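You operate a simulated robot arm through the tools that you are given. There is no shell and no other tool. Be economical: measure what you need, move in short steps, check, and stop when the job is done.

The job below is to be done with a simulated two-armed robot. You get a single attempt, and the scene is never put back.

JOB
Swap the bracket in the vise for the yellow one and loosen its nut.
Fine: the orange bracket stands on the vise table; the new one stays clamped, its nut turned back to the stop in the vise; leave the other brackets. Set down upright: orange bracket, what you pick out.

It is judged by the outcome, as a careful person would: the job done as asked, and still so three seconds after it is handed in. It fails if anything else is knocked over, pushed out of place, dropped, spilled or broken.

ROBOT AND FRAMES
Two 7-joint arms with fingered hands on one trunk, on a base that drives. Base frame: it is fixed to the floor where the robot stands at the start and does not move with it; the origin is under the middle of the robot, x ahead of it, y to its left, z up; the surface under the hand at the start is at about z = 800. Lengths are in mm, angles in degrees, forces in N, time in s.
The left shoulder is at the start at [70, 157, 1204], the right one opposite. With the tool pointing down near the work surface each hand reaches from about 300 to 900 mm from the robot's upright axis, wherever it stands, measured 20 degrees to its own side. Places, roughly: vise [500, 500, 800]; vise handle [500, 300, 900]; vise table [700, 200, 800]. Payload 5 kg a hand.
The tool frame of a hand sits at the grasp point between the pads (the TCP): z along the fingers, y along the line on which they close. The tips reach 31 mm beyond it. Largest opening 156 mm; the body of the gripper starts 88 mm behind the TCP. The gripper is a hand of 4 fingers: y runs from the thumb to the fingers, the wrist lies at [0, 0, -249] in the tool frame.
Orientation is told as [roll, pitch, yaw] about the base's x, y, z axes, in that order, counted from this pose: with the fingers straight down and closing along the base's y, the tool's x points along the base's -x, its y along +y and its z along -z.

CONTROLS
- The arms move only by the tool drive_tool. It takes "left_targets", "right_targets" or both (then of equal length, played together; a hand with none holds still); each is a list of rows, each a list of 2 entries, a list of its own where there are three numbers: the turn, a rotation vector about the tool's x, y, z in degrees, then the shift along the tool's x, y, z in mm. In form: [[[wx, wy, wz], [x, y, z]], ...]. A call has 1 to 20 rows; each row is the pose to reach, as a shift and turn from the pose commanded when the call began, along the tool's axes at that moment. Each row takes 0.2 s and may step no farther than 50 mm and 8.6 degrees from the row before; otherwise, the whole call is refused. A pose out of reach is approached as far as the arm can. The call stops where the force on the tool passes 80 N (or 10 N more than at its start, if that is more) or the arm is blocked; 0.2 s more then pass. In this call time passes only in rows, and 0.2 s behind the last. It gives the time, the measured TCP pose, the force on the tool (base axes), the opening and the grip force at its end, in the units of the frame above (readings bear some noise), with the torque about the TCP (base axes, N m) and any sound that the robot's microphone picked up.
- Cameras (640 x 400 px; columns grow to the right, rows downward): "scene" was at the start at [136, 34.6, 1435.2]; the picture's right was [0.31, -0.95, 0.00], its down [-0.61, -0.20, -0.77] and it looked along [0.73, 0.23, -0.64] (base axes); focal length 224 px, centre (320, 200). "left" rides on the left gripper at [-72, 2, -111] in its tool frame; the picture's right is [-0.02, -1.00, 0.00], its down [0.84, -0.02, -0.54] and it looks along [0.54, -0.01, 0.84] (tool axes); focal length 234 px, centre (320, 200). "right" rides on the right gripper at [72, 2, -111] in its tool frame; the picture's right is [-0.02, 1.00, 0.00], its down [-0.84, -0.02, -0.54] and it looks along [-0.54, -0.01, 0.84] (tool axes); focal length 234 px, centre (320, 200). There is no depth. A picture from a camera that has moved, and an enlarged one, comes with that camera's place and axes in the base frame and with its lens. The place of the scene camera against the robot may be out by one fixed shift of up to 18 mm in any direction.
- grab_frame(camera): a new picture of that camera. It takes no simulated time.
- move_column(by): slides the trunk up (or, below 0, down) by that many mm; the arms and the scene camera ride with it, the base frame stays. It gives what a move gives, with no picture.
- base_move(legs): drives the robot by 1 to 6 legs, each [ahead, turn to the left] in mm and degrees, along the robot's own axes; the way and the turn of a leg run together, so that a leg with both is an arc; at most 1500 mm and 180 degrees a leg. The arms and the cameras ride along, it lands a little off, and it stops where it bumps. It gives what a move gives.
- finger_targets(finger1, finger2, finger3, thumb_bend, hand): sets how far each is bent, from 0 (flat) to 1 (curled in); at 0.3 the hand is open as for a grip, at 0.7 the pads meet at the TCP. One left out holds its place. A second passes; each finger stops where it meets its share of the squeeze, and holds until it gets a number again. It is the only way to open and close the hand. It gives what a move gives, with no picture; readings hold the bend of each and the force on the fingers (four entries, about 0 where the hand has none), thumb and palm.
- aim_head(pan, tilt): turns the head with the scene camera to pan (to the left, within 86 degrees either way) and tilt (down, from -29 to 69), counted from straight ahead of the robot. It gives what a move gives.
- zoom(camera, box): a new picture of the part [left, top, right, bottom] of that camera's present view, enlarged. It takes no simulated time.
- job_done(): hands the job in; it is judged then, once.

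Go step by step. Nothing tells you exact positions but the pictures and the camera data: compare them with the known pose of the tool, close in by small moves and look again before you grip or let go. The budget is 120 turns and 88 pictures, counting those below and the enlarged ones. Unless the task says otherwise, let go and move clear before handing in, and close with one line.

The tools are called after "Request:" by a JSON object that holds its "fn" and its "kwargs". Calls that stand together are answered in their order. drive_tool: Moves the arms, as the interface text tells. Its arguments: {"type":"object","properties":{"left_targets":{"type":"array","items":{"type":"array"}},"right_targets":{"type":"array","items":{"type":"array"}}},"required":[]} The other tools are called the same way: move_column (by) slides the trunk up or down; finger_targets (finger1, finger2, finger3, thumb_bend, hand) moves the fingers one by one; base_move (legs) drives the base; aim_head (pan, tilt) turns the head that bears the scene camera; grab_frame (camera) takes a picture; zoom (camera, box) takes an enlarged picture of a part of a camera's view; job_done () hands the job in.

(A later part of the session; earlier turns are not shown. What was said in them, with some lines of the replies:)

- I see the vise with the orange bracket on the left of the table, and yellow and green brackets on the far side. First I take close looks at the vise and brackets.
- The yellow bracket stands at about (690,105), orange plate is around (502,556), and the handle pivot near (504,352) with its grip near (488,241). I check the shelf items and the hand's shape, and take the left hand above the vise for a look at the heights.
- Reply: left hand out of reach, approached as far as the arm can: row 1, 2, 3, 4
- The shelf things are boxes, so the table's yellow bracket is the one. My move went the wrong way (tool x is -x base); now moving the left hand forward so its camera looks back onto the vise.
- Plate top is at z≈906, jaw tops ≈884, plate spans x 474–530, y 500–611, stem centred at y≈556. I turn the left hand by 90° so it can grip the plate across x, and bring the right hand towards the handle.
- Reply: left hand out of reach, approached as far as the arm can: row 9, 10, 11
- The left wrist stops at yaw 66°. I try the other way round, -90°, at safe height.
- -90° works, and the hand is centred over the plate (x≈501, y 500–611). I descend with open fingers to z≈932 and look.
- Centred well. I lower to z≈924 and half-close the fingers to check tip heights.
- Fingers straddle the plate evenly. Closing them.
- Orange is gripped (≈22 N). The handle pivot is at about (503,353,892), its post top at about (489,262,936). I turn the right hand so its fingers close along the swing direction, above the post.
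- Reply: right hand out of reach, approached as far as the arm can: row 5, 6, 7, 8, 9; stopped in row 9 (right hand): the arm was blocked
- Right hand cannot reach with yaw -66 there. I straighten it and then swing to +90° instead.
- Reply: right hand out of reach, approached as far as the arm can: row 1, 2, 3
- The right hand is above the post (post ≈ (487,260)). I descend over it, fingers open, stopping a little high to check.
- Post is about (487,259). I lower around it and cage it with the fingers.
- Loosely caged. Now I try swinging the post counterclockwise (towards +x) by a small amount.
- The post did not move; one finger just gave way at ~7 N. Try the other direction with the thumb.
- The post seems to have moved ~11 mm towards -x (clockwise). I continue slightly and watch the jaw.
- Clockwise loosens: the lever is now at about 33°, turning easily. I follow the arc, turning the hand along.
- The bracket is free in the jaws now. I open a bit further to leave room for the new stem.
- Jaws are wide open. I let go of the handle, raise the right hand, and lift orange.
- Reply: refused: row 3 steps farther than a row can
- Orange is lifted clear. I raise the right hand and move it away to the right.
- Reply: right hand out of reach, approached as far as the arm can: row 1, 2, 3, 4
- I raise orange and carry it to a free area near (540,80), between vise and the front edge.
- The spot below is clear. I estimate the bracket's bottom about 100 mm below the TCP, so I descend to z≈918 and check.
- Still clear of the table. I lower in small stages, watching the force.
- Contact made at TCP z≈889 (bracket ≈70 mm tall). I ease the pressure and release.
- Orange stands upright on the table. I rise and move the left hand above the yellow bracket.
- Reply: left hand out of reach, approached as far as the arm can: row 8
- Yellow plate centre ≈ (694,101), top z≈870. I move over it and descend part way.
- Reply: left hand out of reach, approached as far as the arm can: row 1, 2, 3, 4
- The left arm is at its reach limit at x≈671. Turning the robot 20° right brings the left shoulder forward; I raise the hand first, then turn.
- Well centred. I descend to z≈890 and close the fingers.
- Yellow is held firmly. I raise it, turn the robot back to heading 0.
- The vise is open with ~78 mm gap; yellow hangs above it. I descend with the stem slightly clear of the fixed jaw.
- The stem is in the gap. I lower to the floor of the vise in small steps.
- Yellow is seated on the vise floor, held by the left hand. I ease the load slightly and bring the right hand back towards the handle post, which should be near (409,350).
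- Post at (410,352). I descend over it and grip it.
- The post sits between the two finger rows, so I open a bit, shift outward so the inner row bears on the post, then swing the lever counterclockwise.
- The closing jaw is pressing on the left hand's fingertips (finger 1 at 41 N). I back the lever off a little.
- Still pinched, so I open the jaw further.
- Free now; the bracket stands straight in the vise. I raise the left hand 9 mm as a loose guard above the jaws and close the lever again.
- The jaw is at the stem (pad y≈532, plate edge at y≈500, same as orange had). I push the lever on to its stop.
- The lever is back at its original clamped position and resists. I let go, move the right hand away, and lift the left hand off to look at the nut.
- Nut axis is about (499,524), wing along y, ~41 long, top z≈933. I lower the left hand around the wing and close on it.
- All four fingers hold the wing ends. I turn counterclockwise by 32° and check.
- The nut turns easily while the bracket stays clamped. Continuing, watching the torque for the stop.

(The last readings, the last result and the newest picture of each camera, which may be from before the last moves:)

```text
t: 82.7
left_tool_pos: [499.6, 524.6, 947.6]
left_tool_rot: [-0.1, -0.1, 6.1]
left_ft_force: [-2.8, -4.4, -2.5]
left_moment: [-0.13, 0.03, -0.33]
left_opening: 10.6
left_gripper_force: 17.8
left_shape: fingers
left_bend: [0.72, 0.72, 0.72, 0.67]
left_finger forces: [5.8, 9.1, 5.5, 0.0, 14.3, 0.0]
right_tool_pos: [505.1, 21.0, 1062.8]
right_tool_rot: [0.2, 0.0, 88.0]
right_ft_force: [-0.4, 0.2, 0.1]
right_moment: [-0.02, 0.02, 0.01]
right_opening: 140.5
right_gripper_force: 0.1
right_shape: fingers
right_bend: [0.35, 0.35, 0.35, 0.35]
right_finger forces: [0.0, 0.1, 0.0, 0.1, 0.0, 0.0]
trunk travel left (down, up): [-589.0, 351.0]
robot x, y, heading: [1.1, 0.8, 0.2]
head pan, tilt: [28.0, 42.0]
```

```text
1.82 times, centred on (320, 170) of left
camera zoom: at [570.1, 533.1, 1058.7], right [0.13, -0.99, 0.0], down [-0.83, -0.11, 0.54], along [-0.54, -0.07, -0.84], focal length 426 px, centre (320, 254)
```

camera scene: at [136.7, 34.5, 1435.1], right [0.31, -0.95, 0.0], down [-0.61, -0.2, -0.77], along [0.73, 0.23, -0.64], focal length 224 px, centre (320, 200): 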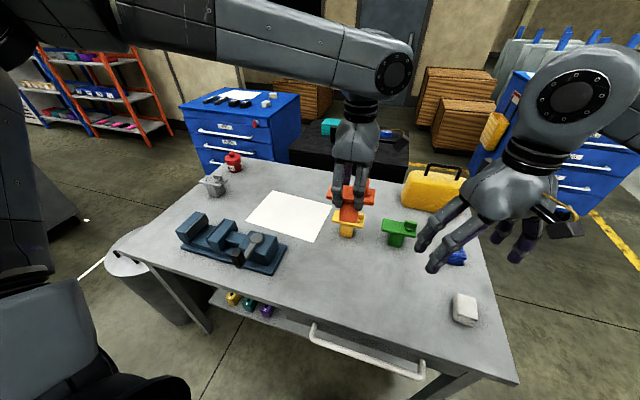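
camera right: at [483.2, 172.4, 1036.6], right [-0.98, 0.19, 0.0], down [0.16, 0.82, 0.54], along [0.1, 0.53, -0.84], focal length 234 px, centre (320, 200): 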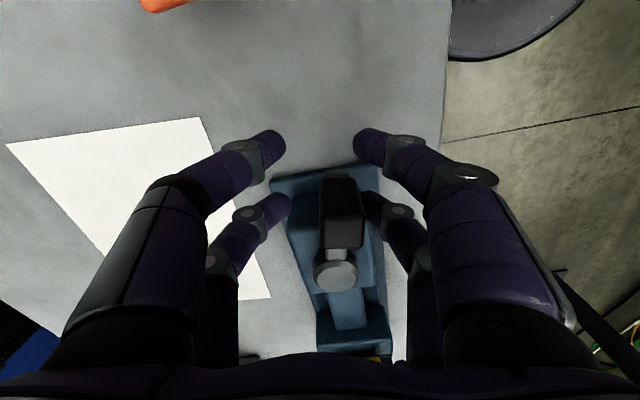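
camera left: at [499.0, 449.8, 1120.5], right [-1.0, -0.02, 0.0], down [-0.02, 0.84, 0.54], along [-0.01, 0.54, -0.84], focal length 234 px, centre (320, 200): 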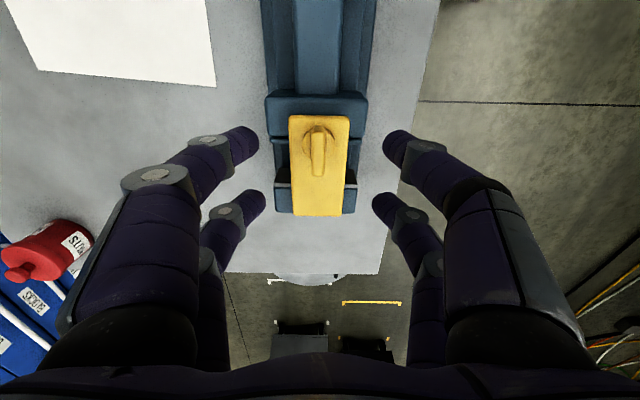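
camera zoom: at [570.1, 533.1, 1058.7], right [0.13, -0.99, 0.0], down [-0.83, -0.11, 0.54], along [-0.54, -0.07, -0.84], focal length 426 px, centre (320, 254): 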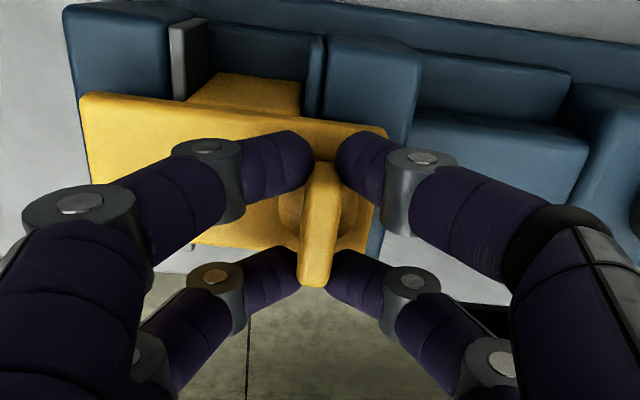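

Torque begins to rise near 90° of turn (like the orange's nut). I press a little further to confirm the stop.

Request:
{"fn": "drive_tool", "kwargs": {"left_targets": [[[0, 0, -4], [0, 0, 0]], [[0, 0, -8], [0, 0, 0]]]}}

Request:
{"fn": "zoom", "kwargs": {"camera": "left", "box": [200, 60, 440, 280]}}

```text
t: 83.3
left_tool_pos: [498.8, 522.8, 948.3]
left_tool_rot: [-0.2, -0.1, 14.0]
left_ft_force: [-2.3, -7.7, -1.0]
left_moment: [-0.23, -0.01, -0.38]
left_opening: 10.5
left_gripper_force: 15.9
left_shape: fingers
left_bend: [0.73, 0.72, 0.73, 0.68]
left_finger forces: [5.2, 8.1, 3.8, 0.1, 14.7, 0.1]
right_tool_pos: [504.8, 20.1, 1063.3]
right_tool_rot: [0.1, 0.1, 88.0]
right_ft_force: [-0.3, -0.7, -1.0]
right_moment: [-0.01, -0.03, 0.0]
right_opening: 140.3
right_gripper_force: 0.0
right_shape: fingers
right_bend: [0.35, 0.35, 0.35, 0.35]
right_finger forces: [0.0, 0.0, 0.0, 0.1, 0.0, 0.0]
trunk travel left (down, up): [-589.0, 351.0]
robot x, y, heading: [2.0, 1.7, 0.0]
head pan, tilt: [28.0, 42.0]
```

```text
1.82 times, centred on (320, 170) of left
camera zoom: at [568.1, 542.2, 1059.3], right [0.27, -0.96, 0.0], down [-0.81, -0.22, 0.54], along [-0.52, -0.15, -0.84], focal length 426 px, centre (320, 254)
```

zoom: 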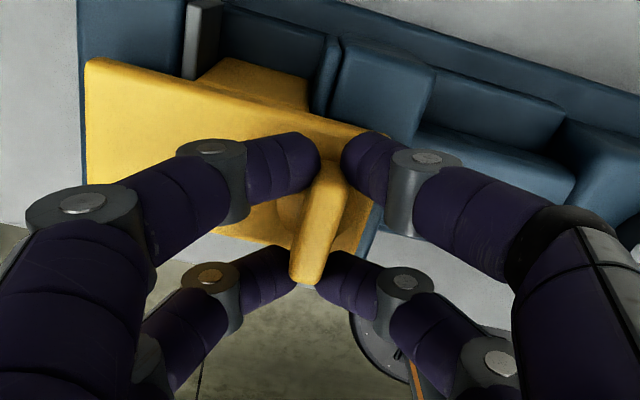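

The nut has stopped: the wing stays still while the hand keeps turning and resists (0.38 N m). I open the fingers and rise to look.

Request:
{"fn": "finger_targets", "kwargs": {"hand": "left", "finger1": 0.5, "finger2": 0.5, "finger3": 0.5, "thumb_bend": 0.5}}

Request:
{"fn": "drive_tool", "kwargs": {"left_targets": [[[0, 0, 0], [0, 0, -25]], [[0, 0, 0], [0, 0, -60]], [[0, 0, 0], [0, 0, -95]]]}}

Request:
{"fn": "zoom", "kwargs": {"camera": "left", "box": [200, 60, 440, 280]}}

```text
t: 84.3
left_tool_pos: [498.5, 523.9, 948.0]
left_tool_rot: [-0.2, 0.0, 13.9]
left_ft_force: [0.4, 0.0, 2.0]
left_moment: [0.17, -0.02, -0.01]
left_opening: 81.3
left_gripper_force: 0.9
left_shape: fingers
left_bend: [0.5, 0.5, 0.5, 0.5]
left_finger forces: [2.6, 0.1, 0.0, 0.0, 0.1, 0.0]
right_tool_pos: [504.0, 21.6, 1063.0]
right_tool_rot: [0.1, 0.0, 87.9]
right_ft_force: [0.3, 0.8, 0.8]
right_moment: [0.02, 0.02, 0.0]
right_opening: 140.4
right_gripper_force: 0.1
right_shape: fingers
right_bend: [0.35, 0.35, 0.35, 0.35]
right_finger forces: [0.0, 0.0, 0.1, 0.1, 0.0, 0.0]
trunk travel left (down, up): [-589.0, 351.0]
robot x, y, heading: [0.2, -3.1, 0.2]
head pan, tilt: [28.0, 42.0]
```

```text
t: 85.1
left_tool_pos: [496.8, 526.9, 1042.8]
left_tool_rot: [-0.3, -0.2, 14.0]
left_ft_force: [-0.2, -0.1, 0.6]
left_moment: [0.02, 0.03, 0.0]
left_opening: 81.1
left_gripper_force: 0.0
left_shape: fingers
left_bend: [0.5, 0.5, 0.5, 0.5]
left_finger forces: [0.0, 0.1, 0.1, 0.0, 0.1, 0.0]
right_tool_pos: [504.5, 21.3, 1063.1]
right_tool_rot: [0.1, 0.1, 88.0]
right_ft_force: [-0.2, -0.3, -0.1]
right_moment: [0.0, -0.03, 0.0]
right_opening: 140.2
right_gripper_force: 0.1
right_shape: fingers
right_bend: [0.35, 0.35, 0.35, 0.35]
right_finger forces: [0.1, 0.1, 0.0, 0.0, 0.0, 0.0]
trunk travel left (down, up): [-589.0, 351.0]
robot x, y, heading: [0.5, -1.6, -0.2]
head pan, tilt: [28.0, 42.0]
```

```text
1.82 times, centred on (320, 170) of left
camera zoom: at [566.7, 545.0, 1154.0], right [0.26, -0.96, 0.0], down [-0.81, -0.22, 0.54], along [-0.52, -0.15, -0.84], focal length 426 px, centre (320, 254)
```

zoom: 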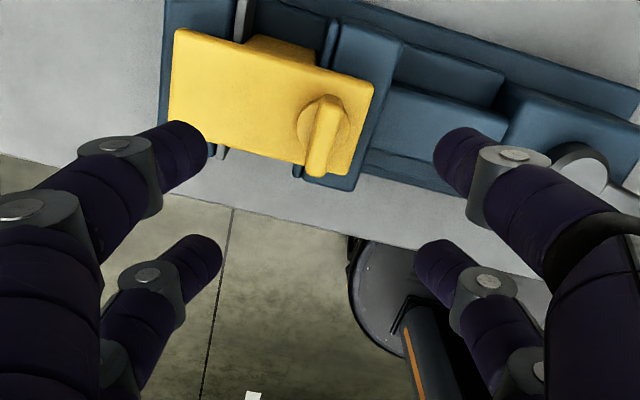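

Request:
{"fn": "zoom", "kwargs": {"camera": "left", "box": [255, 70, 355, 170]}}

Request:
{"fn": "grab_frame", "kwargs": {"camera": "scene"}}

```text
4.00 times, centred on (305, 120) of left
camera zoom: at [566.7, 545.0, 1154.0], right [0.26, -0.96, 0.0], down [-0.81, -0.22, 0.54], along [-0.52, -0.15, -0.84], focal length 937 px, centre (380, 520)
```

zoom: 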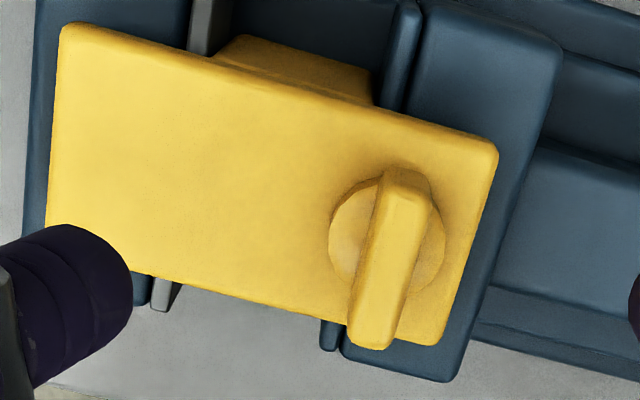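

```text
11 pictures are left
camera scene: at [128.6, 48.0, 1432.3], right [0.47, -0.88, 0.0], down [-0.59, -0.32, -0.74], along [0.66, 0.35, -0.67], focal length 224 px, centre (320, 200)
```

scene: 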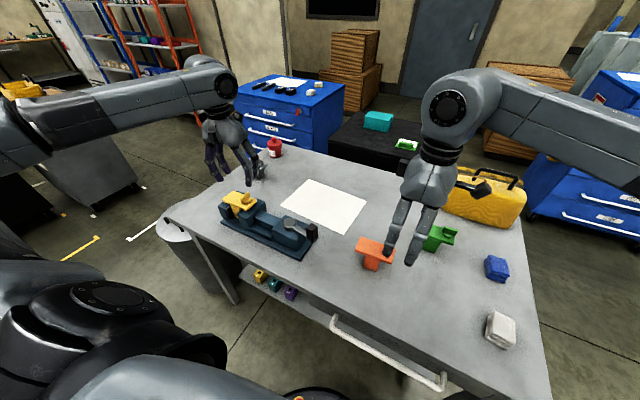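

The wing stands ~93° from its start, consistent with the stop. I re-grip it once more for confirmation that it won't go further.

Request:
{"fn": "drive_tool", "kwargs": {"left_targets": [[[0, 0, 6], [0, 0, 0]], [[0, 0, 11], [-1, 0, 35]], [[0, 0, 11], [-1, 0, 70]], [[0, 0, 11], [-1, 0, 94]]]}}

Request:
{"fn": "finger_targets", "kwargs": {"hand": "left", "finger1": 0.75, "finger2": 0.75, "finger3": 0.75, "thumb_bend": 0.75}}

Request:
{"fn": "drive_tool", "kwargs": {"left_targets": [[[0, 0, -3], [0, 0, 0]], [[0, 0, -6], [0, 0, 0]]]}}

Request:
{"fn": "zoom", "kwargs": {"camera": "left", "box": [200, 60, 440, 280]}}

```text
t: 86.1
left_tool_pos: [499.7, 526.8, 949.4]
left_tool_rot: [-0.1, -0.2, 3.0]
left_ft_force: [0.4, -0.1, 2.6]
left_moment: [0.12, 0.04, -0.05]
left_opening: 80.9
left_gripper_force: 1.1
left_shape: fingers
left_bend: [0.5, 0.5, 0.5, 0.5]
left_finger forces: [0.0, 2.3, 0.1, 0.0, 0.1, 0.1]
right_tool_pos: [504.2, 21.9, 1063.8]
right_tool_rot: [0.1, 0.0, 88.0]
right_ft_force: [-0.4, 0.0, -0.5]
right_moment: [0.0, -0.01, -0.01]
right_opening: 140.3
right_gripper_force: 0.1
right_shape: fingers
right_bend: [0.35, 0.35, 0.35, 0.35]
right_finger forces: [0.1, 0.0, 0.1, 0.0, 0.0, 0.0]
trunk travel left (down, up): [-589.0, 351.0]
robot x, y, heading: [-1.4, 0.3, 0.2]
head pan, tilt: [28.0, 42.0]
```

```text
t: 87.1
left_tool_pos: [499.1, 525.4, 946.4]
left_tool_rot: [-0.2, 0.0, 2.9]
left_ft_force: [-3.6, -9.9, -11.1]
left_moment: [-0.23, 0.02, -0.17]
left_opening: 11.0
left_gripper_force: 16.5
left_shape: fingers
left_bend: [0.72, 0.71, 0.71, 0.68]
left_finger forces: [5.5, 5.9, 6.7, 0.0, 13.9, 0.1]
right_tool_pos: [505.3, 20.9, 1063.3]
right_tool_rot: [0.3, 0.0, 88.0]
right_ft_force: [-0.4, 1.2, 0.6]
right_moment: [-0.01, 0.04, 0.02]
right_opening: 140.5
right_gripper_force: 0.0
right_shape: fingers
right_bend: [0.35, 0.35, 0.35, 0.35]
right_finger forces: [0.1, 0.0, 0.0, 0.0, 0.0, 0.0]
trunk travel left (down, up): [-589.0, 351.0]
robot x, y, heading: [1.4, 3.7, 0.0]
head pan, tilt: [28.0, 42.0]
```

```text
t: 87.7
left_tool_pos: [499.3, 525.0, 948.3]
left_tool_rot: [-0.1, -0.1, 9.0]
left_ft_force: [-5.4, -9.8, -11.4]
left_moment: [-0.22, 0.08, -0.26]
left_opening: 11.0
left_gripper_force: 15.8
left_shape: fingers
left_bend: [0.73, 0.71, 0.72, 0.68]
left_finger forces: [4.4, 7.6, 6.0, 0.0, 13.2, 0.0]
right_tool_pos: [505.5, 21.8, 1062.3]
right_tool_rot: [0.3, 0.0, 88.0]
right_ft_force: [0.0, -0.7, -0.1]
right_moment: [0.0, -0.02, -0.02]
right_opening: 140.3
right_gripper_force: 0.1
right_shape: fingers
right_bend: [0.35, 0.35, 0.35, 0.35]
right_finger forces: [0.0, 0.1, 0.0, 0.1, 0.0, 0.0]
trunk travel left (down, up): [-589.0, 351.0]
robot x, y, heading: [-0.9, 2.3, 0.1]
head pan, tilt: [28.0, 42.0]
```

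```text
1.82 times, centred on (320, 170) of left
camera zoom: at [569.8, 538.5, 1058.5], right [0.18, -0.98, 0.0], down [-0.83, -0.15, 0.54], along [-0.54, -0.1, -0.84], focal length 426 px, centre (320, 254)
```

zoom: 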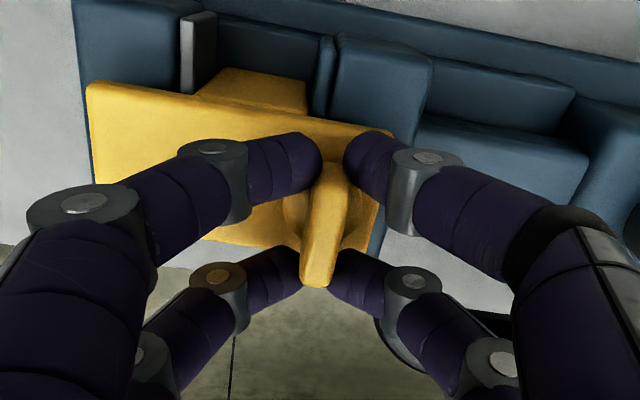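

Confirmed: the nut is at its stop. I release, and move the left hand up and clear, and the right hand away from above orange.

Request:
{"fn": "finger_targets", "kwargs": {"hand": "left", "finger1": 0.5, "finger2": 0.5, "finger3": 0.5, "thumb_bend": 0.5}}

Request:
{"fn": "drive_tool", "kwargs": {"left_targets": [[[0, 0, 0], [0, 0, -25]], [[0, 0, 0], [0, 0, -60]], [[0, 0, 0], [0, 0, -100]], [[0, 0, 0], [20, 15, -130]], [[0, 0, 0], [50, 30, -140]]], "right_targets": [[[0, 0, 0], [0, 0, -20]], [[0, 0, 0], [30, 0, -40]], [[0, 0, 0], [70, 0, -50]], [[0, 0, 0], [110, 0, -50]], [[0, 0, 0], [150, 0, -50]]]}}

Request:
{"fn": "grab_frame", "kwargs": {"camera": "scene"}}

Request:
{"fn": "zoom", "kwargs": {"camera": "scene", "box": [200, 170, 340, 270]}}

```text
t: 88.7
left_tool_pos: [499.9, 527.8, 949.6]
left_tool_rot: [-0.2, -0.3, 9.1]
left_ft_force: [0.0, -0.3, 2.2]
left_moment: [0.11, 0.03, -0.05]
left_opening: 80.4
left_gripper_force: 1.3
left_shape: fingers
left_bend: [0.5, 0.5, 0.5, 0.5]
left_finger forces: [0.0, 1.7, 0.0, 0.0, 0.0, 0.1]
right_tool_pos: [504.0, 20.6, 1064.0]
right_tool_rot: [0.2, -0.1, 88.1]
right_ft_force: [-0.1, -0.6, 0.2]
right_moment: [-0.01, 0.0, 0.01]
right_opening: 140.0
right_gripper_force: 0.1
right_shape: fingers
right_bend: [0.35, 0.35, 0.35, 0.35]
right_finger forces: [0.1, 0.0, 0.0, 0.1, 0.0, 0.1]
trunk travel left (down, up): [-589.0, 351.0]
robot x, y, heading: [-0.1, 0.3, 0.1]
head pan, tilt: [28.0, 42.0]
```

```text
t: 89.9
left_tool_pos: [445.1, 542.4, 1092.7]
left_tool_rot: [-0.1, -0.3, 9.0]
left_ft_force: [-1.1, -0.7, 0.4]
left_moment: [0.07, -0.05, 0.01]
left_opening: 80.7
left_gripper_force: 0.0
left_shape: fingers
left_bend: [0.5, 0.5, 0.5, 0.5]
left_finger forces: [0.1, 0.0, 0.0, 0.0, 0.0, 0.0]
right_tool_pos: [502.2, -130.7, 1115.0]
right_tool_rot: [0.0, -0.1, 88.1]
right_ft_force: [-0.5, -0.1, 0.1]
right_moment: [0.05, -0.04, -0.02]
right_opening: 140.4
right_gripper_force: 0.0
right_shape: fingers
right_bend: [0.35, 0.35, 0.35, 0.35]
right_finger forces: [0.0, 0.1, 0.0, 0.0, 0.0, 0.0]
trunk travel left (down, up): [-589.0, 351.0]
robot x, y, heading: [1.3, 0.3, 0.2]
head pan, tilt: [28.0, 42.0]
```

```text
9 pictures are left
camera scene: at [126.0, 44.6, 1432.7], right [0.47, -0.88, 0.0], down [-0.59, -0.31, -0.74], along [0.66, 0.35, -0.67], focal length 224 px, centre (320, 200)
```

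scene: 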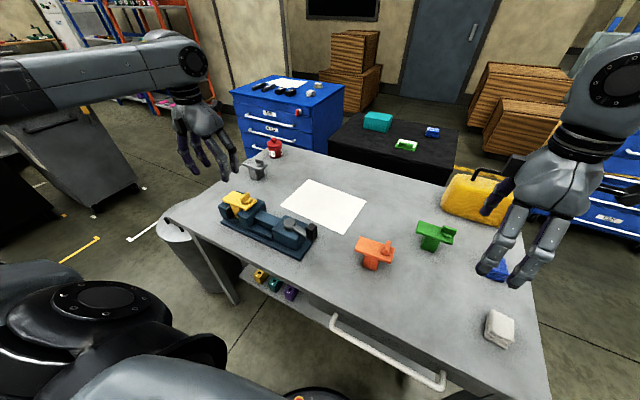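

```text
4.00 times, centred on (270, 220) of scene
camera zoom: at [126.0, 44.6, 1432.7], right [0.47, -0.88, 0.0], down [-0.59, -0.31, -0.74], along [0.66, 0.35, -0.67], focal length 896 px, centre (520, 120)
```

zoom: 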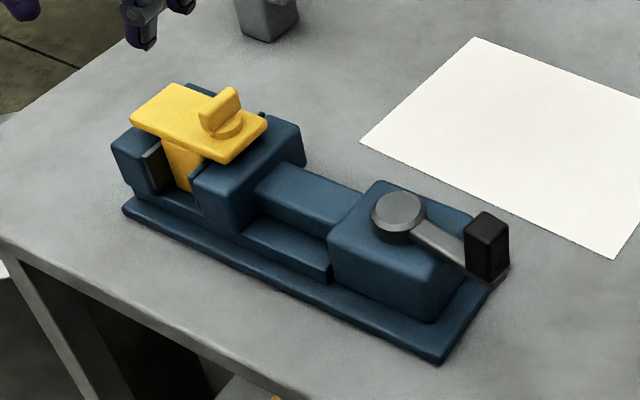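

Yellow sits clamped in the vise with its nut turned across to the stop, orange stands upright on the table, and the other brackets are where they were. Both hands are clear, so I hand in.

Request:
{"fn": "job_done", "kwargs": {}}

```text
The job is handed in.
```

The yellow bracket is clamped in the vise with its nut turned back to the stop. The orange bracket stands upright on the vise table, and the other brackets were left alone.
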